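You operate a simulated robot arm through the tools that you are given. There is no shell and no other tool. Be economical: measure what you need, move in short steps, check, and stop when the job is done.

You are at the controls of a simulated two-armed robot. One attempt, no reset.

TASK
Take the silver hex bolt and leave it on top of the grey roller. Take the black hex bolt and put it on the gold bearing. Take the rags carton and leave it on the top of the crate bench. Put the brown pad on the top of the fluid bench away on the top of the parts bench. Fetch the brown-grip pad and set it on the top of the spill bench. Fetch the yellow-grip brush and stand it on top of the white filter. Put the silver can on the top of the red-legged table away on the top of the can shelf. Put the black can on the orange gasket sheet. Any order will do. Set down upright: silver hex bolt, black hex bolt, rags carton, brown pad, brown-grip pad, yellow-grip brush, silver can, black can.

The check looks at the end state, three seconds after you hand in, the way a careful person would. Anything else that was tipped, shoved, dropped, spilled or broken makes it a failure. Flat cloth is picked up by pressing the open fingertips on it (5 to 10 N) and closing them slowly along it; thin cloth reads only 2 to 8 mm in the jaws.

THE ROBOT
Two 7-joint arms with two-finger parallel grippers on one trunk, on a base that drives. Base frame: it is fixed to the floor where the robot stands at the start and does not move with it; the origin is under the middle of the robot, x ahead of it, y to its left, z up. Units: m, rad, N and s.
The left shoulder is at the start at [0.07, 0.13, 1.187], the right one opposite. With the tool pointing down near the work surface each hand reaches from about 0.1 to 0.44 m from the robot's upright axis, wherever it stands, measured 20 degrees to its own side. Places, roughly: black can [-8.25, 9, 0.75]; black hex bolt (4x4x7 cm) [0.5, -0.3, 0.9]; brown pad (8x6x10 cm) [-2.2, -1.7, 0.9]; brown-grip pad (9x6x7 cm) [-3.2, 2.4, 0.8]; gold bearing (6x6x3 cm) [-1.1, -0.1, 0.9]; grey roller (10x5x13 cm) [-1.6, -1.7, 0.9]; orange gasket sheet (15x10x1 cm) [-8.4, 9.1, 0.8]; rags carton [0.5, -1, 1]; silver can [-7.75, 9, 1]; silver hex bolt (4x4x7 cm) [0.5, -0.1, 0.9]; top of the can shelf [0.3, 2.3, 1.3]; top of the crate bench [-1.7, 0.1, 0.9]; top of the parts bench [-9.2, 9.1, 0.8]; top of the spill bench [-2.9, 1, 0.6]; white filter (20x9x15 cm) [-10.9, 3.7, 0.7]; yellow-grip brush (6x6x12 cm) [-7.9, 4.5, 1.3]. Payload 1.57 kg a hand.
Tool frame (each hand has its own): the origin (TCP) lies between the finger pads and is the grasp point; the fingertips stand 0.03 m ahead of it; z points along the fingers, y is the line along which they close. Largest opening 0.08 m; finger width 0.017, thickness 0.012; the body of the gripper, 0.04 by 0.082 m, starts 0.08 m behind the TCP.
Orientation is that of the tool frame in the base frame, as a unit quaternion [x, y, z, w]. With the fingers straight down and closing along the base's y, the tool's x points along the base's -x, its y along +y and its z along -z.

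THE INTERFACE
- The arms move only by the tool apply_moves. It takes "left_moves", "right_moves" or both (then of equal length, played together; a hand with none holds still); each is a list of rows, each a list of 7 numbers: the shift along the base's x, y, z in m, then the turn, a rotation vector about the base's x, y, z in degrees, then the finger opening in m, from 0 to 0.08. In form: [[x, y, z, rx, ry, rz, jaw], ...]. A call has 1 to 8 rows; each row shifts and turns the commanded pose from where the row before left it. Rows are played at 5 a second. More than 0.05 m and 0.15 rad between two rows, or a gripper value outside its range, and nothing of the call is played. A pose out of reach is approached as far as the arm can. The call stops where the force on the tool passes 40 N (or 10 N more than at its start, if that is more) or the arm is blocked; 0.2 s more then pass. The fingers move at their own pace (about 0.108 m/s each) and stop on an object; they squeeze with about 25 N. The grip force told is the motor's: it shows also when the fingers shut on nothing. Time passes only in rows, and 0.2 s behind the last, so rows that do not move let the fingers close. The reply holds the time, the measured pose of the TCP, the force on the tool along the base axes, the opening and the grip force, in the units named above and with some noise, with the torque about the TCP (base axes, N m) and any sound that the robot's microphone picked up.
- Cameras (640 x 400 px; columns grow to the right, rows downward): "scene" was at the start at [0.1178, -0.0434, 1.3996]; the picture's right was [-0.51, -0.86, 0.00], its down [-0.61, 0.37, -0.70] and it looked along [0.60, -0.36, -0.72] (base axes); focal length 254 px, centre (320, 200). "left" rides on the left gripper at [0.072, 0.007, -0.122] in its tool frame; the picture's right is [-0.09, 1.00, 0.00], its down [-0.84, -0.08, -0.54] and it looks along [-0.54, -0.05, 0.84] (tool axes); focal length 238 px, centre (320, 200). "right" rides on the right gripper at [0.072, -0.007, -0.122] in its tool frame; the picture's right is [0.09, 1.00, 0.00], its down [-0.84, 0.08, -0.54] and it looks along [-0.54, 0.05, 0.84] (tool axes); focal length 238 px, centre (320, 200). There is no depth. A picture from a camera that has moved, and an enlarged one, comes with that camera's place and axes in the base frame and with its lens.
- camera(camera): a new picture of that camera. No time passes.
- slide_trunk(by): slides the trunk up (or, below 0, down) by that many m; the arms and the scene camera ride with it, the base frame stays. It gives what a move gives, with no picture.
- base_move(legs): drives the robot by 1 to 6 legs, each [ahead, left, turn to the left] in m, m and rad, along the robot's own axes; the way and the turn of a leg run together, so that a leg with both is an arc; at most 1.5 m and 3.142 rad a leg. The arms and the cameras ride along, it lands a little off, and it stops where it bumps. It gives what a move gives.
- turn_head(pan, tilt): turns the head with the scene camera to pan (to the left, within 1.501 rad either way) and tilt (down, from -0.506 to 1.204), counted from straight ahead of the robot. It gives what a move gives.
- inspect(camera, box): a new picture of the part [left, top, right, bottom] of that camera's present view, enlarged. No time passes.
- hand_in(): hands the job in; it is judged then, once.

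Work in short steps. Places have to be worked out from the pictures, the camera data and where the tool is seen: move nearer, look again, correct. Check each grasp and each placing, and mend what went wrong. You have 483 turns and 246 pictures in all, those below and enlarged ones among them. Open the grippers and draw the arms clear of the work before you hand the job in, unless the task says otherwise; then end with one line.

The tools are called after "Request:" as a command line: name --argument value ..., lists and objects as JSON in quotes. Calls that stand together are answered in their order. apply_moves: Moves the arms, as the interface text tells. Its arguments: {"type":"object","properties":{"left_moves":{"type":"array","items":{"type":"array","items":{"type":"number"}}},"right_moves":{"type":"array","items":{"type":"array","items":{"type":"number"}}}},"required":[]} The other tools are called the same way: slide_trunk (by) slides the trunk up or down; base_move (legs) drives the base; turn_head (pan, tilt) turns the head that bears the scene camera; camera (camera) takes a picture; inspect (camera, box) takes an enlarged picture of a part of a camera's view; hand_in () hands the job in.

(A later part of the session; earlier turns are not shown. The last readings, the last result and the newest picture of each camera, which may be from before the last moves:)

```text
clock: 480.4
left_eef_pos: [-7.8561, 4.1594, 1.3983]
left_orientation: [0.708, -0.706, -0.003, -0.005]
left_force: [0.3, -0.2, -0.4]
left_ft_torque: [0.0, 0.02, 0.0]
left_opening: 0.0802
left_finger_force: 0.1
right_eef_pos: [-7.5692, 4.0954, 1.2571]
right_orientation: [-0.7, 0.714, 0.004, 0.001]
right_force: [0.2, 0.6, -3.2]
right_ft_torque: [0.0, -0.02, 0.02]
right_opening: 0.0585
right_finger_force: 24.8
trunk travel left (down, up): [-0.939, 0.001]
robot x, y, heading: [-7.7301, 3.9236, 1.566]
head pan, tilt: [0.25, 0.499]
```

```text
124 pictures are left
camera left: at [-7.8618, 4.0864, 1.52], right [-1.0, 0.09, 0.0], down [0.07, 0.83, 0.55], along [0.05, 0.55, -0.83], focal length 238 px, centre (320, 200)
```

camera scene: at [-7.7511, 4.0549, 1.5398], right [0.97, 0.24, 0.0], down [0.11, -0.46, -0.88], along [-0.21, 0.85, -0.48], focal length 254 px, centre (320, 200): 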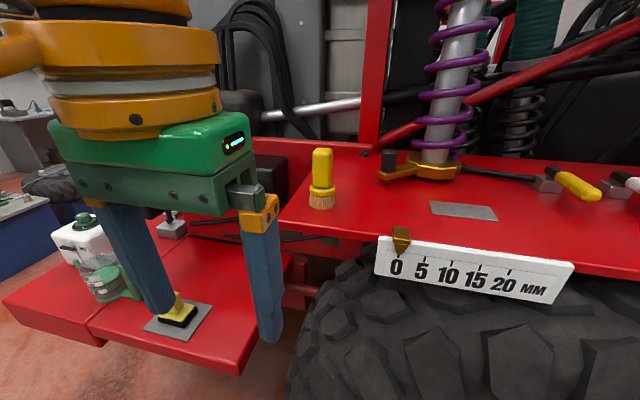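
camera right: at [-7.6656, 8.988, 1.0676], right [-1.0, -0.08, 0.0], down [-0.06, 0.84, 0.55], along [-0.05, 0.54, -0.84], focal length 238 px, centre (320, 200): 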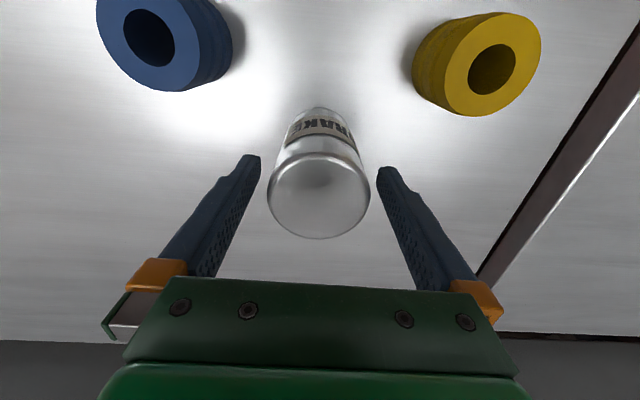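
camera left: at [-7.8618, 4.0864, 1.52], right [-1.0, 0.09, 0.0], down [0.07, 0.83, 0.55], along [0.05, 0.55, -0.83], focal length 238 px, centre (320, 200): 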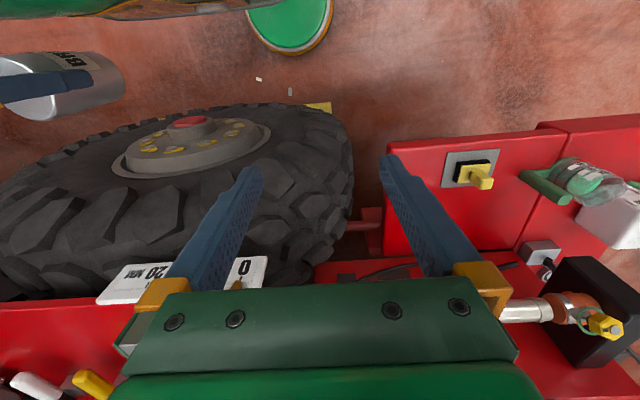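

The hand tops out near z 1.40, so instead of coming from above I slide the open fingers in horizontally around the brush handle. x is already aligned. Drive ahead 0.13 first.

Request:
base_move --legs '[[0.13, 0, 0.005]]'

Request:
apply_moves --left_moves '[[0, 0.03, -0.01, 0, 0, 0, 0.08], [0, 0.03, -0.01, 0, 0, 0, 0.08], [0, 0, 0, 0, 0, 0, 0.08]]'

Request:
camera --camera "left"

Request:
camera --camera "scene"

```text
clock: 481.7
left_eef_pos: [-7.8556, 4.2845, 1.3998]
left_orientation: [0.709, -0.705, -0.004, -0.006]
left_force: [0.1, 0.2, -0.8]
left_ft_torque: [0.04, -0.02, 0.02]
left_opening: 0.0801
left_finger_force: 0.1
right_eef_pos: [-7.5681, 4.2218, 1.2578]
right_orientation: [-0.702, 0.712, 0.004, 0.002]
right_force: [-0.4, -0.8, -2.1]
right_ft_torque: [0.02, 0.0, 0.01]
right_opening: 0.0583
right_finger_force: 24.7
trunk travel left (down, up): [-0.939, 0.001]
robot x, y, heading: [-7.7271, 4.053, 1.567]
head pan, tilt: [0.25, 0.499]
```

```text
clock: 482.5
left_eef_pos: [-7.856, 4.3519, 1.3776]
left_orientation: [0.709, -0.705, -0.003, -0.004]
left_force: [0.2, 0.1, 0.4]
left_ft_torque: [0.02, -0.03, 0.01]
left_opening: 0.08
left_finger_force: 0.0
right_eef_pos: [-7.5683, 4.2257, 1.2561]
right_orientation: [-0.702, 0.712, 0.002, 0.0]
right_force: [0.1, -1.4, -2.2]
right_ft_torque: [0.0, -0.02, 0.01]
right_opening: 0.0584
right_finger_force: 25.0
trunk travel left (down, up): [-0.939, 0.001]
robot x, y, heading: [-7.724, 4.0505, 1.566]
head pan, tilt: [0.25, 0.499]
```

```text
123 pictures are left
camera left: at [-7.8614, 4.2786, 1.5], right [-1.0, 0.09, 0.0], down [0.07, 0.83, 0.55], along [0.05, 0.55, -0.83], focal length 238 px, centre (320, 200)
```

left: 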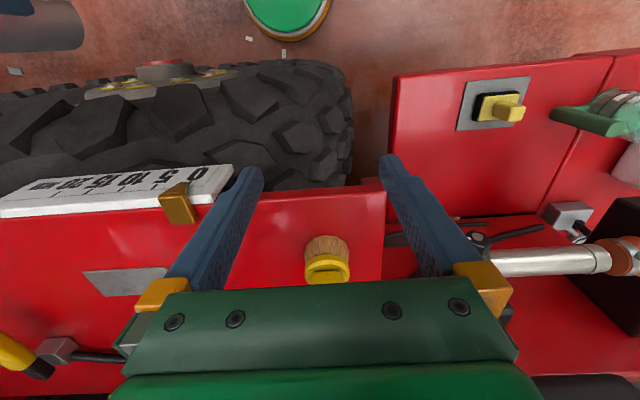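

```text
122 pictures are left
camera scene: at [-7.75, 4.1871, 1.5396], right [0.97, 0.24, 0.0], down [0.12, -0.46, -0.88], along [-0.21, 0.85, -0.48], focal length 254 px, centre (320, 200)
```

scene: 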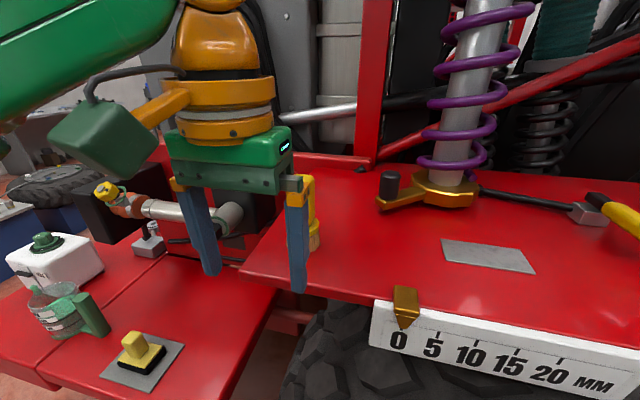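

Aligned: brush at (-7.851,4.472), 12 cm ahead. Slide forward with a +4 mm x correction.

Request:
apply_moves --left_moves '[[0.002, 0.04, 0, 0, 0, 0, 0.08], [0.002, 0.04, 0, 0, 0, 0, 0.08], [0.001, 0.037, 0, 0, 0, 0, 0.08], [0, 0, 0, 0, 0, 0, 0.08]]'

Request:
camera --camera "left"

Request:
camera --camera "scene"

```text
clock: 483.5
left_eef_pos: [-7.8525, 4.4328, 1.3636]
left_orientation: [0.709, -0.705, -0.003, -0.005]
left_force: [0.0, -1.0, 0.4]
left_ft_torque: [0.02, -0.01, 0.0]
left_opening: 0.0799
left_finger_force: 0.0
left hand out of reach, approached as far as the arm can: row 2, 3
right_eef_pos: [-7.5694, 4.2257, 1.257]
right_orientation: [-0.702, 0.712, 0.003, 0.0]
right_force: [0.6, -0.3, -3.1]
right_ft_torque: [0.03, -0.02, 0.0]
right_opening: 0.0585
right_finger_force: 25.1
trunk travel left (down, up): [-0.939, 0.001]
robot x, y, heading: [-7.7244, 4.0503, 1.566]
head pan, tilt: [0.25, 0.499]
```

```text
121 pictures are left
camera left: at [-7.8584, 4.3596, 1.4855], right [-1.0, 0.09, 0.0], down [0.07, 0.83, 0.55], along [0.05, 0.55, -0.83], focal length 238 px, centre (320, 200)
```

left: 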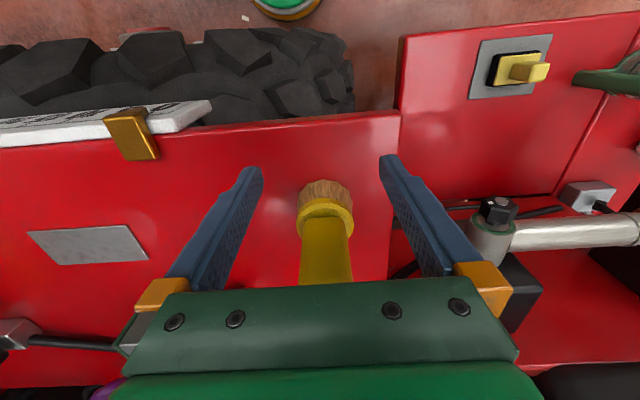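

```text
120 pictures are left
camera scene: at [-7.7514, 4.1868, 1.5396], right [0.97, 0.24, 0.0], down [0.12, -0.46, -0.88], along [-0.21, 0.85, -0.48], focal length 254 px, centre (320, 200)
```

scene: 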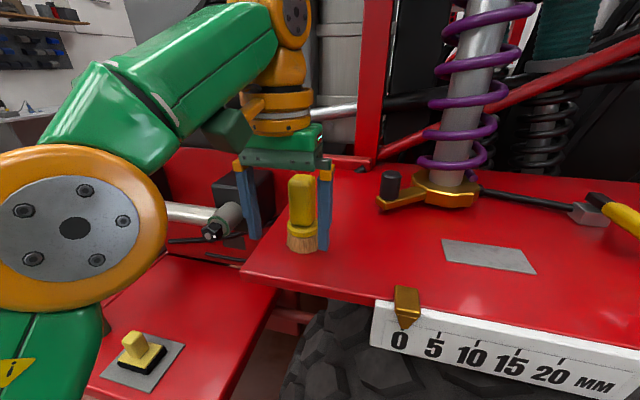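

Brush centre is 4.5 cm further; I creep the base forward 4.5 cm.

Request:
base_move --legs '[[0.045, 0, 0]]'

Request:
camera --camera "left"

```text
clock: 484.4
left_eef_pos: [-7.8509, 4.4675, 1.367]
left_orientation: [0.71, -0.704, -0.006, -0.007]
left_force: [-0.3, -0.9, -0.1]
left_ft_torque: [0.07, -0.01, 0.01]
left_opening: 0.08
left_finger_force: 0.1
right_eef_pos: [-7.5685, 4.2639, 1.258]
right_orientation: [-0.703, 0.711, 0.005, 0.002]
right_force: [0.3, -2.0, -2.9]
right_ft_torque: [0.02, 0.04, -0.02]
right_opening: 0.0585
right_finger_force: 25.4
trunk travel left (down, up): [-0.939, 0.001]
robot x, y, heading: [-7.7291, 4.095, 1.57]
head pan, tilt: [0.25, 0.499]
```

```text
119 pictures are left
camera left: at [-7.8571, 4.3945, 1.4878], right [-1.0, 0.09, 0.0], down [0.07, 0.83, 0.56], along [0.05, 0.55, -0.83], focal length 238 px, centre (320, 200)
```

left: 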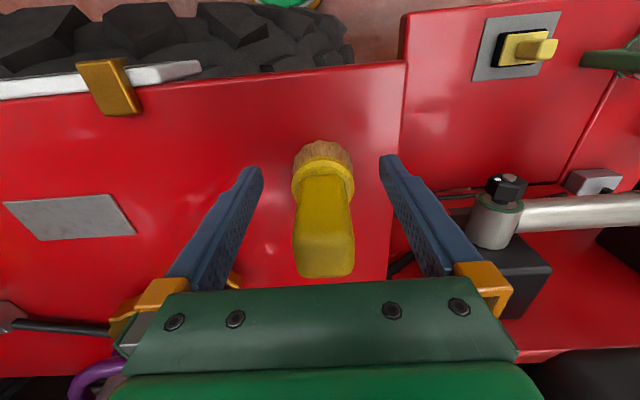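

Another 1.2 cm forward for a centered grip, then close.

Request:
base_move --legs '[[0.013, 0, 0]]'

Request:
apply_moves --left_moves '[[0.0, 0, 0, 0, 0, 0, 0.08], [0, 0, 0, 0, 0, 0, 0.04], [0, 0, 0, 0, 0, 0, 0.0], [0, 0, 0, 0, 0, 0, 0.0], [0, 0, 0, 0, 0, 0, 0.0]]'

Request:
camera --camera "left"

```text
clock: 485.2
left_eef_pos: [-7.8514, 4.4848, 1.3659]
left_orientation: [0.709, -0.705, -0.003, -0.005]
left_force: [-0.2, 0.1, -0.3]
left_ft_torque: [0.07, 0.0, -0.02]
left_opening: 0.0798
left_finger_force: 0.0
right_eef_pos: [-7.5677, 4.28, 1.2562]
right_orientation: [-0.703, 0.712, 0.003, 0.001]
right_force: [-0.4, -0.5, -3.0]
right_ft_torque: [0.04, -0.02, 0.01]
right_opening: 0.0585
right_finger_force: 24.9
trunk travel left (down, up): [-0.939, 0.001]
robot x, y, heading: [-7.7233, 4.1108, 1.568]
head pan, tilt: [0.25, 0.499]
```

```text
clock: 486.4
left_eef_pos: [-7.8517, 4.4919, 1.364]
left_orientation: [0.709, -0.705, -0.003, -0.004]
left_force: [-0.6, -0.1, 0.4]
left_ft_torque: [0.0, 0.01, -0.03]
left_opening: 0.0336
left_finger_force: 25.5
right_eef_pos: [-7.5688, 4.285, 1.2567]
right_orientation: [-0.703, 0.711, 0.001, -0.001]
right_force: [-0.3, 0.0, -2.3]
right_ft_torque: [-0.01, 0.01, -0.02]
right_opening: 0.0584
right_finger_force: 25.4
trunk travel left (down, up): [-0.939, 0.001]
robot x, y, heading: [-7.7277, 4.1074, 1.569]
head pan, tilt: [0.25, 0.499]
```

```text
118 pictures are left
camera left: at [-7.8573, 4.4192, 1.4852], right [-1.0, 0.09, 0.0], down [0.07, 0.83, 0.55], along [0.05, 0.55, -0.84], focal length 238 px, centre (320, 200)
```

left: 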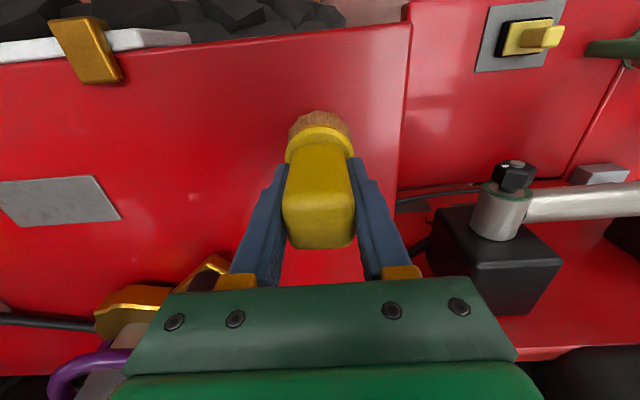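

Gripped (34 mm). Lift 2 cm and back straight out.

Request:
apply_moves --left_moves '[[0, 0, 0.01, 0, 0, 0, 0.0], [0, 0, 0.01, 0, 0, 0, 0.0], [0, 0, 0, 0, 0, 0, 0.0]]'

Request:
inspect --camera "scene" --box '[180, 80, 420, 280]'

```text
clock: 487.2
left_eef_pos: [-7.8525, 4.482, 1.3711]
left_orientation: [0.709, -0.705, -0.002, -0.005]
left_force: [-0.4, -0.3, -1.2]
left_ft_torque: [0.0, -0.01, -0.02]
left_opening: 0.0337
left_finger_force: 25.1
left hand out of reach, approached as far as the arm can: row 1, 2
right_eef_pos: [-7.5683, 4.2857, 1.2568]
right_orientation: [-0.703, 0.712, 0.002, -0.001]
right_force: [0.6, -0.4, -2.8]
right_ft_torque: [-0.01, 0.0, -0.04]
right_opening: 0.0584
right_finger_force: 24.9
trunk travel left (down, up): [-0.939, 0.001]
robot x, y, heading: [-7.7255, 4.1111, 1.561]
head pan, tilt: [0.25, 0.499]
```

```text
2.00 times, centred on (300, 180) of scene
camera zoom: at [-7.7501, 4.2459, 1.5394], right [0.97, 0.24, 0.0], down [0.12, -0.46, -0.88], along [-0.21, 0.85, -0.48], focal length 509 px, centre (360, 240)
```

zoom: 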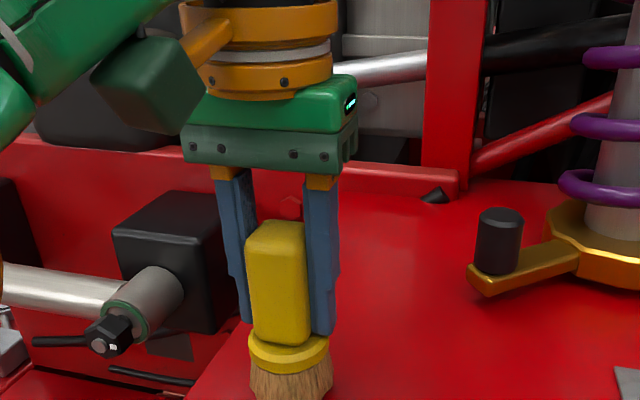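

Only 7 mm lift at that reach; I draw the hand back while rising.

Request:
apply_moves --left_moves '[[0, -0.01, 0.005, 0, 0, 0, 0.0], [0, -0.03, 0.01, 0, 0, 0, 0.0], [0, -0.04, 0.01, 0, 0, 0, 0.0], [0, -0.04, 0.005, 0, 0, 0, 0.0]]'

Request:
base_move --legs '[[-0.35, 0, 0]]'

Request:
camera --camera "scene"

```text
clock: 488.2
left_eef_pos: [-7.8522, 4.3611, 1.4034]
left_orientation: [0.71, -0.704, -0.004, -0.005]
left_force: [-0.6, -0.6, -0.2]
left_ft_torque: [0.02, 0.0, 0.01]
left_opening: 0.0334
left_finger_force: 25.2
right_eef_pos: [-7.569, 4.2838, 1.2564]
right_orientation: [-0.702, 0.712, 0.003, 0.0]
right_force: [0.2, -0.6, -2.7]
right_ft_torque: [0.02, 0.01, -0.02]
right_opening: 0.0583
right_finger_force: 25.2
trunk travel left (down, up): [-0.939, 0.001]
robot x, y, heading: [-7.7245, 4.1101, 1.564]
head pan, tilt: [0.25, 0.499]
```

```text
clock: 490.4
left_eef_pos: [-7.8534, 4.0148, 1.4014]
left_orientation: [0.708, -0.706, -0.001, -0.004]
left_force: [0.3, -0.1, -1.3]
left_ft_torque: [-0.04, 0.01, 0.01]
left_opening: 0.0337
left_finger_force: 25.2
right_eef_pos: [-7.5703, 3.9351, 1.2558]
right_orientation: [-0.702, 0.712, 0.002, -0.002]
right_force: [0.3, 0.4, -2.7]
right_ft_torque: [0.02, 0.03, 0.0]
right_opening: 0.0588
right_finger_force: 24.8
trunk travel left (down, up): [-0.939, 0.001]
robot x, y, heading: [-7.7275, 3.756, 1.563]
head pan, tilt: [0.25, 0.499]
```

```text
116 pictures are left
camera scene: at [-7.7514, 3.8955, 1.5391], right [0.97, 0.24, 0.0], down [0.12, -0.47, -0.88], along [-0.21, 0.85, -0.48], focal length 254 px, centre (320, 200)
```

scene: 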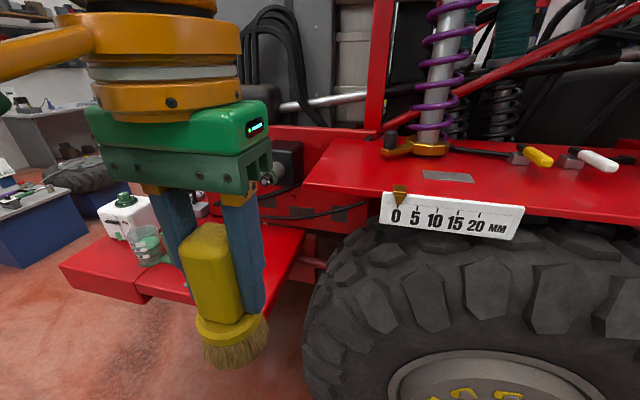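

Brush held. I lower trunk and left hand to the normal pose, then strafe west and turn to face the filter.

Request:
slide_trunk --by -0.114

Request:
apply_moves --left_moves '[[0, -0.01, -0.045, 0, 0, 0, 0.0], [0, 0, -0.045, 0, 0, 0, 0.0], [0, 0, -0.03, 0, 0, 0, 0.0]]'

Request:
base_move --legs '[[0, 1.5, 0], [0, 0.35, 0], [0, 0, 1.571]]'

Request:
turn_head --pan 0.0 --tilt 0.4

Request:
camera --camera "scene"

```text
clock: 491.9
left_eef_pos: [-7.8535, 4.0104, 1.2894]
left_orientation: [0.708, -0.706, -0.002, -0.005]
left_force: [0.9, 0.5, -1.2]
left_ft_torque: [0.0, -0.03, -0.03]
left_opening: 0.0333
left_finger_force: 24.7
right_eef_pos: [-7.5695, 3.9305, 1.1434]
right_orientation: [-0.701, 0.713, 0.002, -0.001]
right_force: [-0.1, 0.1, -2.5]
right_ft_torque: [-0.02, 0.02, -0.01]
right_opening: 0.0587
right_finger_force: 25.0
trunk travel left (down, up): [-0.825, 0.115]
robot x, y, heading: [-7.7296, 3.7542, 1.562]
head pan, tilt: [0.25, 0.499]
```

```text
clock: 492.7
left_eef_pos: [-7.8526, 4.001, 1.167]
left_orientation: [0.708, -0.706, -0.003, -0.005]
left_force: [0.0, -0.1, -0.3]
left_ft_torque: [0.0, 0.0, 0.02]
left_opening: 0.0337
left_finger_force: 24.9
right_eef_pos: [-7.5687, 3.9314, 1.1424]
right_orientation: [-0.701, 0.713, 0.002, -0.001]
right_force: [0.5, 0.2, -2.6]
right_ft_torque: [0.02, 0.01, 0.0]
right_opening: 0.0585
right_finger_force: 24.6
trunk travel left (down, up): [-0.825, 0.115]
robot x, y, heading: [-7.7256, 3.7542, 1.564]
head pan, tilt: [0.25, 0.499]
```

```text
clock: 505.8
left_eef_pos: [-9.8036, 3.631, 1.1682]
left_orientation: [1.0, 0.008, -0.006, -0.001]
left_force: [-0.5, 0.1, -0.8]
left_ft_torque: [-0.01, 0.01, 0.0]
left_opening: 0.0335
left_finger_force: 24.8
right_eef_pos: [-9.7371, 3.9141, 1.1423]
right_orientation: [1.0, -0.002, 0.0, 0.002]
right_force: [-0.1, -0.1, -2.4]
right_ft_torque: [-0.03, 0.02, 0.02]
right_opening: 0.0582
right_finger_force: 25.0
trunk travel left (down, up): [-0.825, 0.115]
robot x, y, heading: [-9.5596, 3.7576, -3.135]
head pan, tilt: [0.25, 0.499]
```

```text
clock: 506.5
left_eef_pos: [-9.804, 3.63, 1.1676]
left_orientation: [1.0, 0.008, -0.004, -0.002]
left_force: [-0.6, 0.7, -1.0]
left_ft_torque: [0.01, -0.02, 0.01]
left_opening: 0.0338
left_finger_force: 24.9
right_eef_pos: [-9.7374, 3.9127, 1.142]
right_orientation: [1.0, -0.001, -0.001, 0.002]
right_force: [-0.1, 0.5, -3.3]
right_ft_torque: [0.02, 0.02, 0.02]
right_opening: 0.0582
right_finger_force: 24.9
trunk travel left (down, up): [-0.825, 0.115]
robot x, y, heading: [-9.5591, 3.7577, -3.137]
head pan, tilt: [0.0, 0.4]
```

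```text
115 pictures are left
camera scene: at [-9.7039, 3.754, 1.4346], right [-0.01, 1.0, 0.0], down [0.39, 0.0, -0.92], along [-0.92, -0.01, -0.39], focal length 254 px, centre (320, 200)
```

scene: 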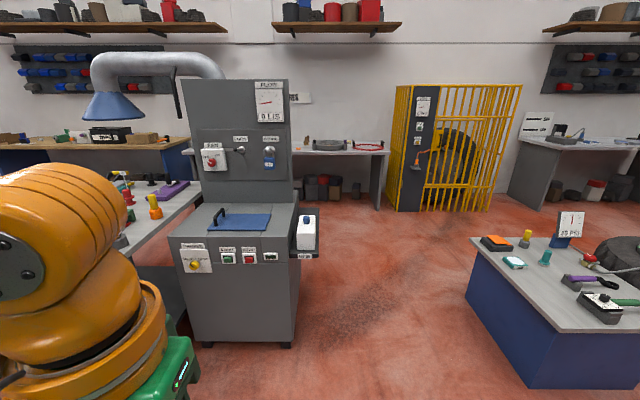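

The white filter is the white box on the tray at the grey machine's right side. Zoom in.

Request:
inspect --camera "scene" --box '[260, 190, 360, 270]'

```text
5.00 times, centred on (310, 230) of scene
camera zoom: at [-9.7039, 3.754, 1.4346], right [-0.01, 1.0, 0.0], down [0.39, 0.0, -0.92], along [-0.92, -0.01, -0.39], focal length 1272 px, centre (370, 50)
```

zoom: 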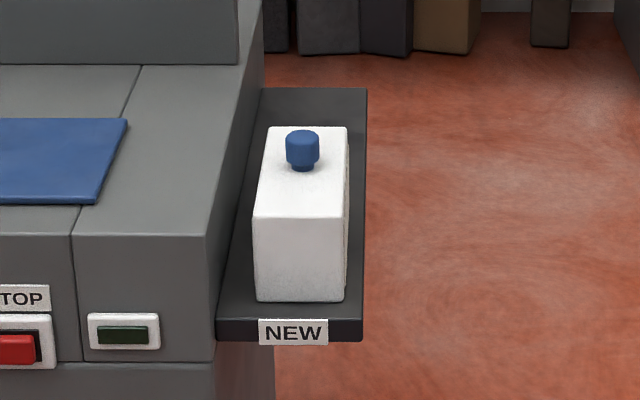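

Filter top is about z 0.806, spanning x -10.77..-10.965, y≈3.675, with a blue knob in the middle; the near half is free. Target for the brush: (-10.82,3.675). Drive ahead 0.75.

Request:
base_move --legs '[[0.75, -0.05, 0]]'

Request:
turn_head --pan 0.2 --tilt 0.85

Request:
camera --camera "scene"

Request:
camera --camera "left"

```text
clock: 510.7
left_eef_pos: [-10.5661, 3.6814, 1.168]
left_orientation: [1.0, 0.003, -0.006, -0.002]
left_force: [0.9, 0.3, -1.3]
left_ft_torque: [-0.02, 0.02, 0.0]
left_opening: 0.0338
left_finger_force: 24.4
right_eef_pos: [-10.4963, 3.9647, 1.1418]
right_orientation: [1.0, -0.006, -0.001, 0.002]
right_force: [0.2, -0.2, -3.1]
right_ft_torque: [0.01, -0.03, -0.02]
right_opening: 0.0579
right_finger_force: 25.1
trunk travel left (down, up): [-0.825, 0.115]
robot x, y, heading: [-10.3211, 3.8058, 3.139]
head pan, tilt: [0.0, 0.4]
```

```text
clock: 511.6
left_eef_pos: [-10.5687, 3.6808, 1.1681]
left_orientation: [1.0, 0.003, -0.005, -0.002]
left_force: [-0.6, -0.2, -1.4]
left_ft_torque: [0.0, 0.0, 0.04]
left_opening: 0.0339
left_finger_force: 25.1
right_eef_pos: [-10.4979, 3.964, 1.1419]
right_orientation: [1.0, -0.007, -0.001, 0.002]
right_force: [-0.3, 0.3, -2.0]
right_ft_torque: [-0.03, 0.02, 0.02]
right_opening: 0.0581
right_finger_force: 24.7
trunk travel left (down, up): [-0.825, 0.115]
robot x, y, heading: [-10.3265, 3.8058, 3.138]
head pan, tilt: [0.201, 0.85]
```

```text
113 pictures are left
camera scene: at [-10.4506, 3.7891, 1.3955], right [-0.2, 0.98, 0.0], down [0.74, 0.15, -0.66], along [-0.65, -0.13, -0.75], focal length 254 px, centre (320, 200)
```

scene: 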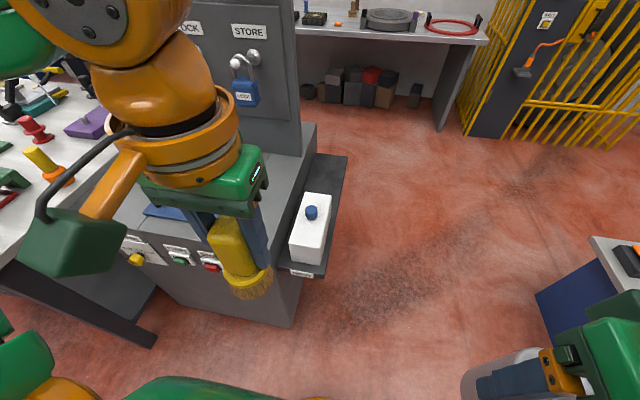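

```text
112 pictures are left
camera left: at [-10.4935, 3.675, 1.2895], right [-0.09, -1.0, 0.0], down [-0.83, 0.07, 0.55], along [-0.55, 0.05, -0.83], focal length 238 px, centre (320, 200)
```

left: 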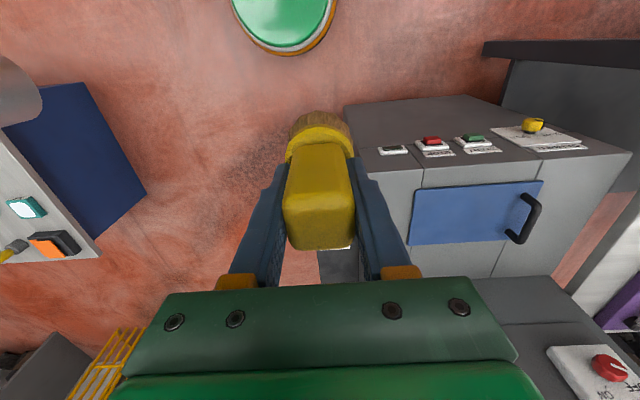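

Filter's near top edge refines to x≈-10.83, z≈0.78. I move ahead 0.13, bring the brush above it, and look with the left camera.

Request:
base_move --legs '[[0.13, 0.0, 0]]'

Request:
apply_moves --left_moves '[[-0.045, 0, 0, 0, 0, 0, 0], [-0.045, 0, 0, 0, 0, 0, 0], [-0.045, 0, -0.01, 0, 0, 0, 0], [-0.03, 0, -0.035, 0, 0, 0, 0], [0, 0, -0.045, 0, 0, 0, 0], [0, 0, -0.03, 0, 0, 0, 0], [0, 0, 0, 0, 0, 0, 0]]'

Request:
camera --camera "left"

Request:
camera --camera "scene"

```text
clock: 512.8
left_eef_pos: [-10.6899, 3.6824, 1.1685]
left_orientation: [1.0, 0.004, -0.007, -0.002]
left_force: [0.1, 0.4, -0.9]
left_ft_torque: [0.02, 0.02, -0.01]
left_opening: 0.0335
left_finger_force: 25.0
right_eef_pos: [-10.6227, 3.9647, 1.1433]
right_orientation: [1.0, -0.006, -0.003, 0.001]
right_force: [-0.1, -1.1, -3.7]
right_ft_torque: [0.03, 0.05, 0.0]
right_opening: 0.0581
right_finger_force: 25.3
trunk travel left (down, up): [-0.825, 0.115]
robot x, y, heading: [-10.4524, 3.8039, 3.14]
head pan, tilt: [0.201, 0.85]
```

```text
clock: 514.4
left_eef_pos: [-10.8582, 3.6808, 1.0449]
left_orientation: [1.0, 0.003, -0.004, 0.0]
left_force: [0.5, 0.2, -0.5]
left_ft_torque: [0.0, -0.04, 0.03]
left_opening: 0.0337
left_finger_force: 25.5
right_eef_pos: [-10.6272, 3.9646, 1.1431]
right_orientation: [1.0, -0.006, -0.001, 0.002]
right_force: [-0.3, -0.1, -4.0]
right_ft_torque: [-0.02, -0.01, 0.01]
right_opening: 0.058
right_finger_force: 25.4
trunk travel left (down, up): [-0.825, 0.115]
robot x, y, heading: [-10.4528, 3.8065, 3.138]
head pan, tilt: [0.201, 0.85]
```

```text
111 pictures are left
camera left: at [-10.7858, 3.6753, 1.1674], right [-0.09, -1.0, 0.0], down [-0.83, 0.07, 0.55], along [-0.55, 0.05, -0.83], focal length 238 px, centre (320, 200)
```

left: 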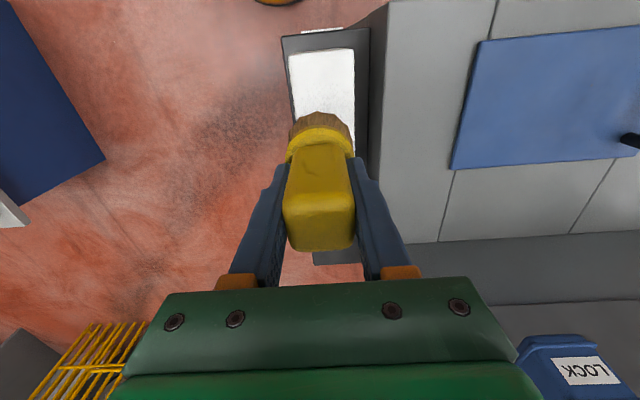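

```text
110 pictures are left
camera scene: at [-10.5783, 3.7897, 1.3955], right [-0.2, 0.98, 0.0], down [0.74, 0.15, -0.66], along [-0.65, -0.13, -0.75], focal length 254 px, centre (320, 200)
```

scene: 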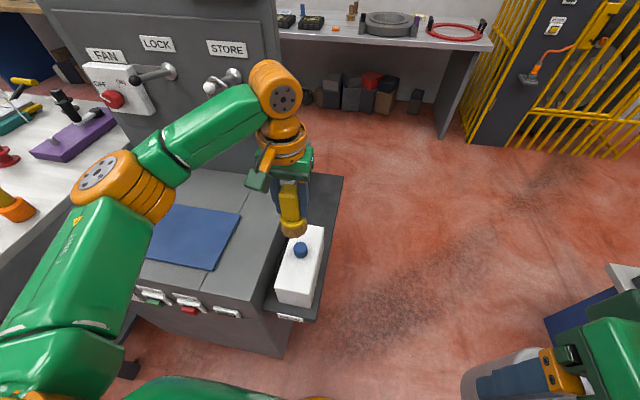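

Filter top z≈0.787, near edge x≈-10.797, knob centre ≈-10.90. I set the brush over (-10.84,3.676) and lower.

Request:
apply_moves --left_moves '[[0.018, -0.004, 0, 0, 0, 0, 0], [0, 0, -0.045, 0, 0, 0, 0], [0, 0, -0.045, 0, 0, 0, 0], [0, 0, -0.045, 0, 0, 0, 0], [0, 0, -0.02, 0, 0, 0, 0], [0, 0, 0, 0, 0, 0, 0]]'

Request:
inspect --camera "scene" --box '[220, 180, 380, 320]'

Request:
inspect --camera "left" --box '[200, 20, 440, 260]'

```text
clock: 515.8
left_eef_pos: [-10.8391, 3.6782, 0.8932]
left_orientation: [1.0, 0.004, -0.006, 0.0]
left_force: [-0.1, -0.3, -1.9]
left_ft_torque: [-0.01, -0.01, 0.03]
left_opening: 0.0339
left_finger_force: 24.3
right_eef_pos: [-10.6259, 3.9637, 1.1432]
right_orientation: [1.0, -0.006, -0.001, 0.002]
right_force: [0.2, -0.5, -2.8]
right_ft_torque: [0.0, -0.04, -0.05]
right_opening: 0.0582
right_finger_force: 25.4
trunk travel left (down, up): [-0.825, 0.115]
robot x, y, heading: [-10.4498, 3.8079, 3.135]
head pan, tilt: [0.201, 0.85]
```

```text
2.86 times, centred on (300, 250) of scene
camera zoom: at [-10.5782, 3.7894, 1.3955], right [-0.2, 0.98, 0.0], down [0.74, 0.15, -0.66], along [-0.65, -0.13, -0.75], focal length 727 px, centre (377, 57)
```

zoom: 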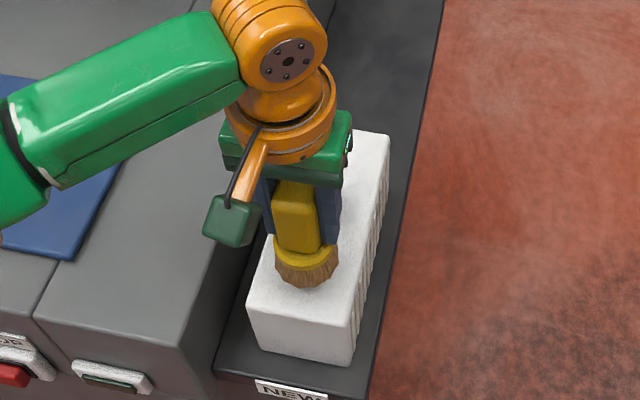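

```text
1.67 times, centred on (320, 140) of left
camera zoom: at [-10.7656, 3.6714, 1.0142], right [-0.09, -1.0, 0.0], down [-0.83, 0.07, 0.55], along [-0.55, 0.05, -0.83], focal length 397 px, centre (320, 300)
```

zoom: 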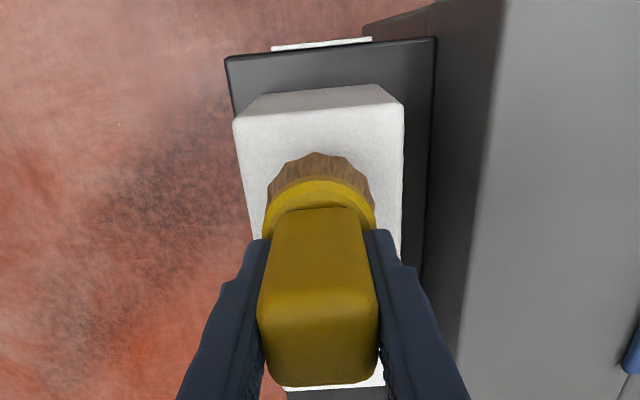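

Good alignment. Lower to contact gently.

Request:
apply_moves --left_moves '[[0, 0, -0.02, 0, 0, 0, 0], [0, 0, -0.01, 0, 0, 0, 0], [0, 0, 0, 0, 0, 0, 0], [0, 0, -0.005, 0, 0, 0, 0], [0, 0, 0, 0, 0, 0, 0]]'

```text
clock: 516.8
left_eef_pos: [-10.8382, 3.678, 0.8654]
left_orientation: [1.0, 0.004, -0.011, -0.002]
left_force: [7.2, -1.0, 28.6]
left_ft_torque: [-0.29, -1.22, 0.07]
left_opening: 0.0336
left_finger_force: 25.1
right_eef_pos: [-10.6185, 3.9652, 1.1433]
right_orientation: [1.0, -0.007, -0.004, 0.003]
right_force: [-0.3, -0.3, -2.2]
right_ft_torque: [0.01, -0.05, 0.01]
right_opening: 0.0581
right_finger_force: 24.7
trunk travel left (down, up): [-0.825, 0.115]
robot x, y, heading: [-10.4458, 3.8084, 3.14]
head pan, tilt: [0.201, 0.85]
stopped in row 5 (left hand): the force on the tool passed its limit at 43 N (the readings are from after the stop); the commanded pose is now the measured one
```

Contact, but with some off-centre torque. I relieve 3 mm and look at the tilt before releasing.

Request:
apply_moves --left_moves '[[0, 0, 0.004, 0, 0, 0, 0], [0, 0, 0, 0, 0, 0, 0]]'

Request:
inspect --camera "scene" --box '[250, 210, 350, 310]'

```text
clock: 517.4
left_eef_pos: [-10.8428, 3.6785, 0.8648]
left_orientation: [1.0, 0.004, -0.008, -0.002]
left_force: [0.0, 0.8, 1.1]
left_ft_torque: [0.04, -0.02, 0.01]
left_opening: 0.0334
left_finger_force: 25.3
right_eef_pos: [-10.6254, 3.9648, 1.1424]
right_orientation: [1.0, -0.006, -0.001, 0.002]
right_force: [-0.6, -0.6, -2.3]
right_ft_torque: [0.02, 0.02, 0.01]
right_opening: 0.0579
right_finger_force: 25.3
trunk travel left (down, up): [-0.825, 0.115]
robot x, y, heading: [-10.4477, 3.8086, 3.134]
head pan, tilt: [0.201, 0.85]
```

```text
4.00 times, centred on (300, 260) of scene
camera zoom: at [-10.5774, 3.7895, 1.3953], right [-0.2, 0.98, 0.0], down [0.74, 0.15, -0.66], along [-0.65, -0.13, -0.75], focal length 1017 px, centre (400, -40)
```

zoom: 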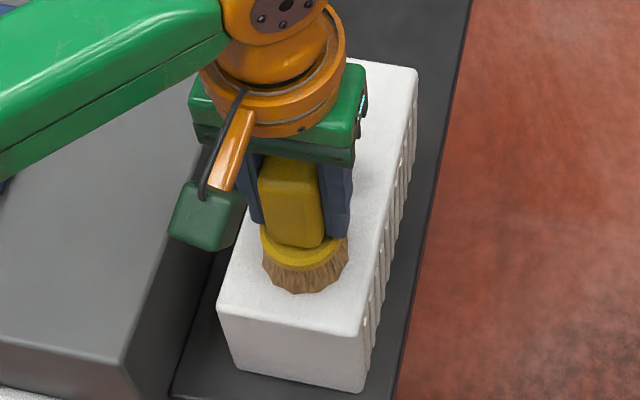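

Now barely touching and upright. Open gradually and rise.

Request:
apply_moves --left_moves '[[0, 0, 0, 0, 0, 0, 0.037], [0, 0, 0, 0, 0, 0, 0.045], [0, 0, 0, 0, 0, 0, 0.07], [0, 0, 0, 0, 0, 0, 0.08], [0, 0, 0.03, 0, 0, 0, 0.08], [0, 0, 0.045, 0, 0, 0, 0.08], [0, 0, 0.045, 0, 0, 0, 0.08], [0, 0, 0.045, 0, 0, 0, 0.08]]'

Request:
inspect --camera "scene" --box '[220, 180, 380, 320]'

```text
clock: 519.2
left_eef_pos: [-10.8412, 3.6765, 1.0324]
left_orientation: [1.0, 0.004, -0.009, -0.002]
left_force: [-1.2, -0.4, -0.4]
left_ft_torque: [-0.02, 0.02, 0.0]
left_opening: 0.0798
left_finger_force: 0.0
right_eef_pos: [-10.625, 3.9644, 1.1426]
right_orientation: [1.0, -0.006, -0.001, 0.002]
right_force: [-0.4, 0.1, -3.5]
right_ft_torque: [-0.01, -0.01, 0.0]
right_opening: 0.0582
right_finger_force: 24.8
trunk travel left (down, up): [-0.825, 0.115]
robot x, y, heading: [-10.4469, 3.8079, 3.138]
head pan, tilt: [0.201, 0.85]
```

```text
2.86 times, centred on (300, 250) of scene
camera zoom: at [-10.5772, 3.7895, 1.3955], right [-0.2, 0.98, 0.0], down [0.74, 0.15, -0.66], along [-0.65, -0.13, -0.75], focal length 727 px, centre (377, 57)
```

zoom: 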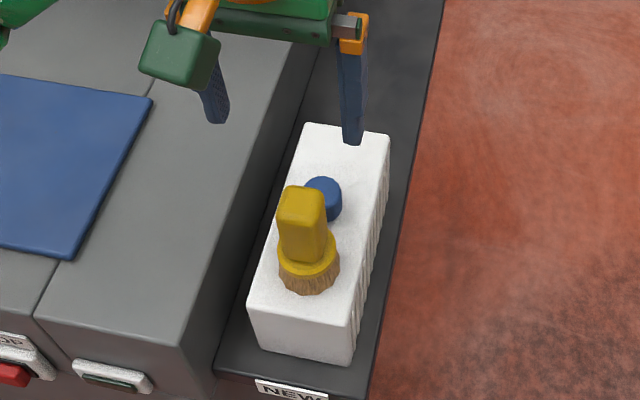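

Brush stands well on the filter. Last: silver can to the can shelf. I retract the left hand and retrace the known southern route in reverse.

Request:
apply_moves --left_moves '[[0.03, 0, 0.03, 0, 0, 0, 0.08], [0.035, 0, 0.03, 0, 0, 0, 0.08], [0.035, 0, 0.03, 0, 0, 0, 0.08], [0.035, 0, 0.03, 0, 0, 0, 0.08], [0.03, 0, 0, 0, 0, 0, 0.08]]'

Request:
base_move --legs '[[-0.9, 0, 0], [0, 1.5, 0], [0, 1.04, 0], [-1.5, 0, 0]]'

Request:
turn_head --pan 0.9 --tilt 0.4

Request:
camera --camera "scene"

```text
clock: 520.4
left_eef_pos: [-10.6755, 3.6765, 1.1517]
left_orientation: [1.0, 0.004, -0.011, -0.002]
left_force: [-0.3, -0.6, 0.1]
left_ft_torque: [0.0, 0.01, -0.01]
left_opening: 0.0802
left_finger_force: 0.1
right_eef_pos: [-10.6254, 3.9643, 1.1415]
right_orientation: [1.0, -0.006, -0.001, 0.001]
right_force: [0.2, 0.3, -2.9]
right_ft_torque: [0.01, 0.0, -0.02]
right_opening: 0.058
right_finger_force: 25.1
trunk travel left (down, up): [-0.825, 0.115]
robot x, y, heading: [-10.4501, 3.8089, 3.135]
head pan, tilt: [0.201, 0.85]
```

```text
clock: 544.4
left_eef_pos: [-8.2825, 1.0943, 1.1508]
left_orientation: [1.0, -0.002, -0.009, -0.002]
left_force: [0.2, 1.0, 0.1]
left_ft_torque: [-0.03, 0.01, -0.01]
left_opening: 0.08
left_finger_force: 0.0
right_eef_pos: [-8.2275, 1.3803, 1.142]
right_orientation: [1.0, -0.012, -0.001, 0.002]
right_force: [0.4, 0.4, -2.9]
right_ft_torque: [0.03, -0.02, 0.0]
right_opening: 0.0578
right_finger_force: 24.5
trunk travel left (down, up): [-0.825, 0.115]
robot x, y, heading: [-8.0517, 1.2242, 3.126]
head pan, tilt: [0.201, 0.85]
```

```text
clock: 545.4
left_eef_pos: [-8.2818, 1.0944, 1.1514]
left_orientation: [1.0, -0.001, -0.008, -0.002]
left_force: [-0.1, 0.0, 0.3]
left_ft_torque: [-0.01, 0.0, 0.01]
left_opening: 0.0801
left_finger_force: 0.2
right_eef_pos: [-8.2251, 1.3803, 1.1426]
right_orientation: [1.0, -0.012, -0.001, 0.002]
right_force: [-0.5, 0.3, -2.4]
right_ft_torque: [-0.01, 0.02, 0.01]
right_opening: 0.0579
right_finger_force: 24.7
trunk travel left (down, up): [-0.825, 0.115]
robot x, y, heading: [-8.0507, 1.2208, 3.121]
head pan, tilt: [0.901, 0.4]
```

```text
105 pictures are left
camera scene: at [-8.1622, 1.148, 1.4346], right [-0.77, 0.63, 0.0], down [0.25, 0.3, -0.92], along [-0.58, -0.71, -0.39], focal length 254 px, centre (320, 200)
```

scene: 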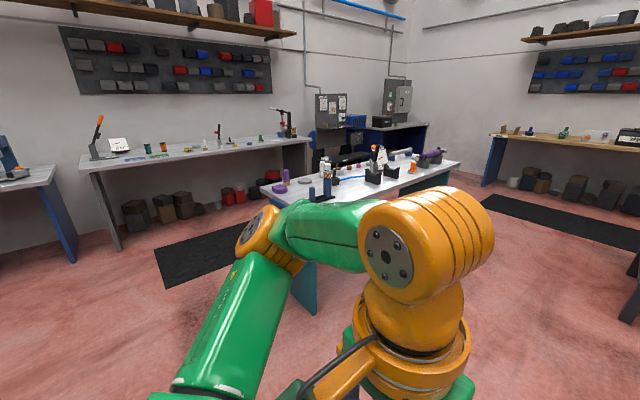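

Clear. Strafe south to y≈-0.93, turn to face east, and check the view.

Request:
base_move --legs '[[0, 1.5, 0.015], [0, 0.65, 0], [0, 0, 3.14]]'

Request:
turn_head --pan 0.0 --tilt 0.3

Request:
camera --camera "scene"

```text
clock: 563.5
left_eef_pos: [-7.8412, -0.808, 1.152]
left_orientation: [-0.012, 1.0, -0.001, 0.009]
left_force: [0.1, 0.9, -0.4]
left_ft_torque: [-0.01, 0.02, 0.0]
left_opening: 0.0801
left_finger_force: 0.0
right_eef_pos: [-7.8887, -1.0954, 1.1418]
right_orientation: [-0.003, 1.0, 0.002, 0.001]
right_force: [0.2, -0.4, -2.7]
right_ft_torque: [-0.02, 0.0, -0.02]
right_opening: 0.0579
right_finger_force: 25.1
trunk travel left (down, up): [-0.825, 0.115]
robot x, y, heading: [-8.0689, -0.9412, 0.016]
head pan, tilt: [0.901, 0.4]
```

```text
clock: 564.8
left_eef_pos: [-7.8405, -0.8068, 1.1519]
left_orientation: [-0.013, 1.0, -0.002, 0.008]
left_force: [0.1, -0.7, 0.4]
left_ft_torque: [-0.02, -0.02, -0.04]
left_opening: 0.0799
left_finger_force: 0.1
right_eef_pos: [-7.8877, -1.0961, 1.1434]
right_orientation: [-0.003, 1.0, 0.002, 0.001]
right_force: [-0.9, -0.1, -3.0]
right_ft_torque: [-0.01, 0.0, 0.02]
right_opening: 0.0577
right_finger_force: 25.2
trunk travel left (down, up): [-0.825, 0.115]
robot x, y, heading: [-8.0641, -0.94, 0.016]
head pan, tilt: [0.0, 0.3]
```

```text
104 pictures are left
camera scene: at [-7.9252, -0.9406, 1.4439], right [0.02, -1.0, 0.0], down [-0.3, 0.0, -0.96], along [0.95, 0.02, -0.3], focal length 254 px, centre (320, 200)
```

scene: 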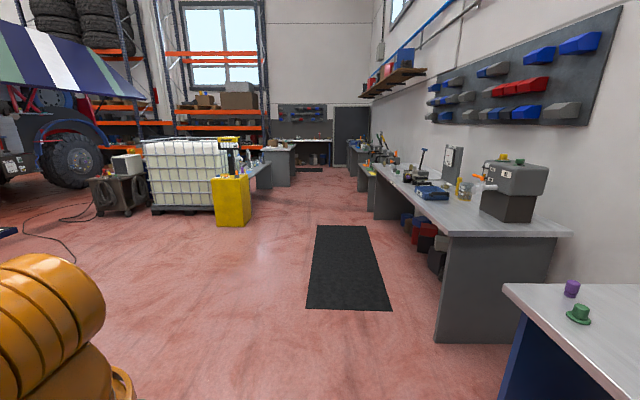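

Clear aisle. Drive 7.5 m east.

Request:
base_move --legs '[[0, 0, -0.014], [1.5, 0, 0], [1.5, 0, 0], [1.5, 0, 0], [1.5, 0, 0], [1.5, 0, 0]]'

Request:
turn_head --pan 0.9 --tilt 0.3

Request:
camera --camera "scene"

```text
clock: 600.2
left_eef_pos: [-0.4394, -0.7405, 1.152]
left_orientation: [-0.022, 1.0, -0.001, 0.008]
left_force: [0.1, -0.2, -0.5]
left_ft_torque: [0.01, 0.04, -0.02]
left_opening: 0.0799
left_finger_force: 0.2
right_eef_pos: [-0.4815, -1.0286, 1.1413]
right_orientation: [-0.012, 1.0, 0.002, 0.001]
right_force: [-0.3, -0.1, -2.2]
right_ft_torque: [-0.04, -0.03, -0.01]
right_opening: 0.0579
right_finger_force: 25.0
trunk travel left (down, up): [-0.825, 0.115]
robot x, y, heading: [-0.6601, -0.8788, 0.033]
head pan, tilt: [0.0, 0.3]
```

```text
clock: 601.4
left_eef_pos: [-0.438, -0.7398, 1.152]
left_orientation: [-0.022, 1.0, -0.002, 0.009]
left_force: [-0.5, 1.2, -0.2]
left_ft_torque: [-0.01, 0.0, 0.01]
left_opening: 0.0799
left_finger_force: 0.1
right_eef_pos: [-0.4807, -1.0291, 1.1422]
right_orientation: [-0.012, 1.0, 0.001, 0.001]
right_force: [-0.2, 0.2, -3.1]
right_ft_torque: [-0.01, 0.04, -0.03]
right_opening: 0.0579
right_finger_force: 24.4
trunk travel left (down, up): [-0.825, 0.115]
robot x, y, heading: [-0.6594, -0.877, 0.037]
head pan, tilt: [0.901, 0.3]
```

```text
103 pictures are left
camera scene: at [-0.5577, -0.8031, 1.4439], right [0.8, -0.59, 0.0], down [-0.18, -0.24, -0.96], along [0.57, 0.77, -0.3], focal length 254 px, centre (320, 200)
```

scene: 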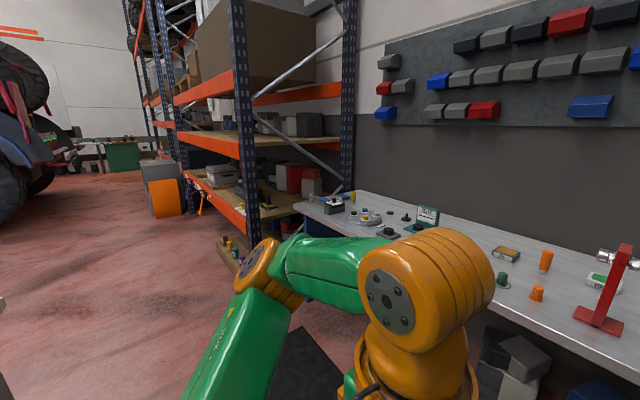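

The can shelf is the middle level (z≈1.3) of the rack. I strafe north to y≈2.2, facing the rack, and look.

Request:
base_move --legs '[[0.1, 0, -0.035], [0, 1.5, 0], [0, 1.5, 0]]'

Request:
turn_head --pan 0.0 --tilt 0.15

Request:
camera --camera "scene"

```text
clock: 616.7
left_eef_pos: [-0.3097, 2.2775, 1.152]
left_orientation: [0.001, 1.0, -0.002, 0.009]
left_force: [0.0, -0.2, -0.9]
left_ft_torque: [0.0, 0.0, 0.02]
left_opening: 0.0801
left_finger_force: 0.0
right_eef_pos: [-0.3649, 1.9899, 1.1422]
right_orientation: [0.011, 1.0, 0.002, 0.001]
right_force: [0.6, 0.5, -2.6]
right_ft_torque: [0.03, 0.02, 0.02]
right_opening: 0.0579
right_finger_force: 24.7
trunk travel left (down, up): [-0.825, 0.115]
robot x, y, heading: [-0.5396, 2.1523, -0.007]
head pan, tilt: [0.901, 0.3]
```

```text
clock: 617.9
left_eef_pos: [-0.31, 2.2789, 1.1517]
left_orientation: [0.001, 1.0, -0.002, 0.009]
left_force: [0.2, -0.3, -0.2]
left_ft_torque: [0.0, 0.01, 0.0]
left_opening: 0.0803
left_finger_force: 0.1
right_eef_pos: [-0.3638, 1.991, 1.1432]
right_orientation: [0.01, 1.0, 0.002, 0.001]
right_force: [-0.5, 0.1, -2.9]
right_ft_torque: [0.01, 0.02, -0.01]
right_opening: 0.0578
right_finger_force: 25.5
trunk travel left (down, up): [-0.825, 0.115]
robot x, y, heading: [-0.5417, 2.1512, -0.009]
head pan, tilt: [0.0, 0.15]
```

```text
102 pictures are left
camera scene: at [-0.398, 2.147, 1.4579], right [-0.01, -1.0, 0.0], down [-0.15, 0.0, -0.99], along [0.99, -0.01, -0.15], focal length 254 px, centre (320, 200)
```

scene: 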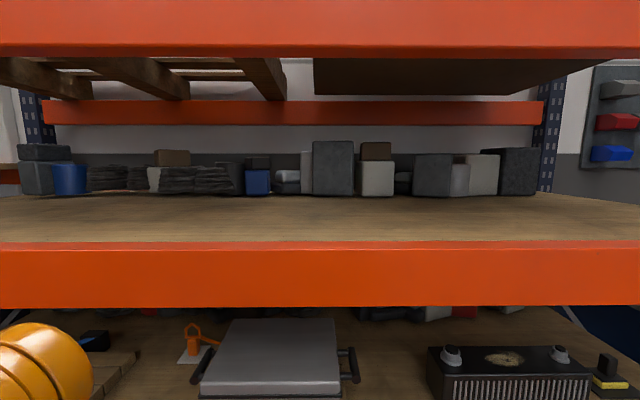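

Shelf z≈1.30 with an upper beam near 1.64. The can is gripped at its top (bottom 10 cm under the TCP), which would need the hand too high. I'll first regrasp it lower, using the free strip on the crate bench's north side.

Request:
base_move --legs '[[0, 0, -1.565], [1.1, 0, 0], [0, -0.8, 0]]'

Request:
turn_head --pan 0.0 --tilt 0.7

Request:
camera --camera "scene"

```text
clock: 631.2
left_eef_pos: [-1.1944, 0.8111, 1.1517]
left_orientation: [0.697, 0.717, -0.007, 0.004]
left_force: [0.2, -0.2, 0.2]
left_ft_torque: [0.0, -0.02, -0.01]
left_opening: 0.0802
left_finger_force: 0.1
right_eef_pos: [-1.483, 0.8571, 1.1427]
right_orientation: [0.704, 0.711, 0.001, 0.002]
right_force: [0.4, -0.3, -3.0]
right_ft_torque: [0.02, 0.02, 0.0]
right_opening: 0.0576
right_finger_force: 24.7
trunk travel left (down, up): [-0.825, 0.115]
robot x, y, heading: [-1.3316, 1.0354, -1.549]
head pan, tilt: [0.0, 0.15]
```

```text
clock: 632.2
left_eef_pos: [-1.1948, 0.8119, 1.152]
left_orientation: [0.697, 0.717, -0.007, 0.004]
left_force: [-0.1, 0.7, 0.0]
left_ft_torque: [0.02, 0.0, -0.01]
left_opening: 0.0798
left_finger_force: 0.1
right_eef_pos: [-1.4846, 0.8568, 1.1421]
right_orientation: [0.703, 0.711, 0.002, 0.002]
right_force: [0.2, 0.3, -2.8]
right_ft_torque: [0.0, 0.02, -0.02]
right_opening: 0.0578
right_finger_force: 24.9
trunk travel left (down, up): [-0.825, 0.115]
robot x, y, heading: [-1.3304, 1.0369, -1.549]
head pan, tilt: [0.0, 0.7]
```

```text
101 pictures are left
camera scene: at [-1.329, 0.9001, 1.4079], right [-1.0, -0.02, 0.0], down [-0.01, 0.64, -0.77], along [0.02, -0.77, -0.64], focal length 254 px, centre (320, 200)
```

scene: 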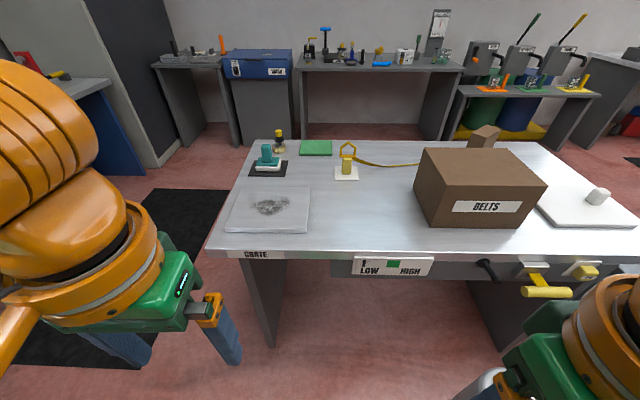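

Good view: black bolt still stands on the bearing. Free spot on the bench at (-1.45,0.36). I drive 0.31 ahead and set the can there.

Request:
base_move --legs '[[0.31, 0, -0.02]]'

Request:
apply_moves --right_moves '[[0.008, -0.045, 0, 0, 0, 0, 0], [0.008, -0.045, 0, 0, 0, 0, 0], [0.008, -0.045, -0.01, 0, 0, 0, 0], [0.005, -0.035, -0.03, 0, 0, 0, 0], [0, 0, -0.045, 0, 0, 0, 0], [0, 0, -0.04, 0, 0, 0, 0], [0, 0, -0.02, 0, 0, 0, 0], [0, 0, 0, 0, 0, 0, 0]]'

Request:
camera --camera "scene"

```text
clock: 634.3
left_eef_pos: [-1.1977, 0.5024, 1.1518]
left_orientation: [0.705, 0.709, -0.008, 0.006]
left_force: [0.9, 0.1, 0.7]
left_ft_torque: [0.01, 0.02, -0.01]
left_opening: 0.0802
left_finger_force: 0.1
right_eef_pos: [-1.4852, 0.5543, 1.1427]
right_orientation: [0.712, 0.703, -0.001, 0.003]
right_force: [-0.7, 0.0, -2.6]
right_ft_torque: [0.01, 0.0, -0.03]
right_opening: 0.0578
right_finger_force: 24.2
trunk travel left (down, up): [-0.825, 0.115]
robot x, y, heading: [-1.3311, 0.7327, -1.574]
head pan, tilt: [0.0, 0.7]
```

```text
clock: 636.1
left_eef_pos: [-1.1976, 0.5008, 1.1523]
left_orientation: [0.705, 0.709, -0.008, 0.005]
left_force: [-0.3, -0.4, -1.0]
left_ft_torque: [-0.02, 0.04, 0.0]
left_opening: 0.0801
left_finger_force: 0.1
right_eef_pos: [-1.455, 0.3837, 0.9959]
right_orientation: [0.711, 0.703, 0.0, 0.002]
right_force: [0.1, 0.4, -3.9]
right_ft_torque: [0.01, 0.04, 0.0]
right_opening: 0.0578
right_finger_force: 24.9
trunk travel left (down, up): [-0.825, 0.115]
robot x, y, heading: [-1.3255, 0.733, -1.572]
head pan, tilt: [0.0, 0.7]
```

```text
100 pictures are left
camera scene: at [-1.3292, 0.5918, 1.4078], right [-1.0, 0.0, 0.0], down [0.0, 0.64, -0.76], along [0.0, -0.76, -0.64], focal length 254 px, centre (320, 200)
```

scene: 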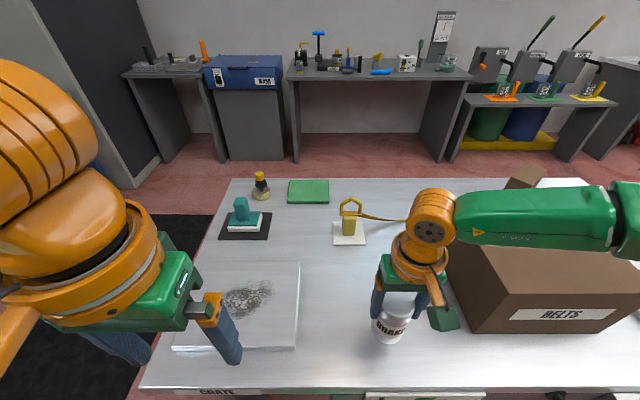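

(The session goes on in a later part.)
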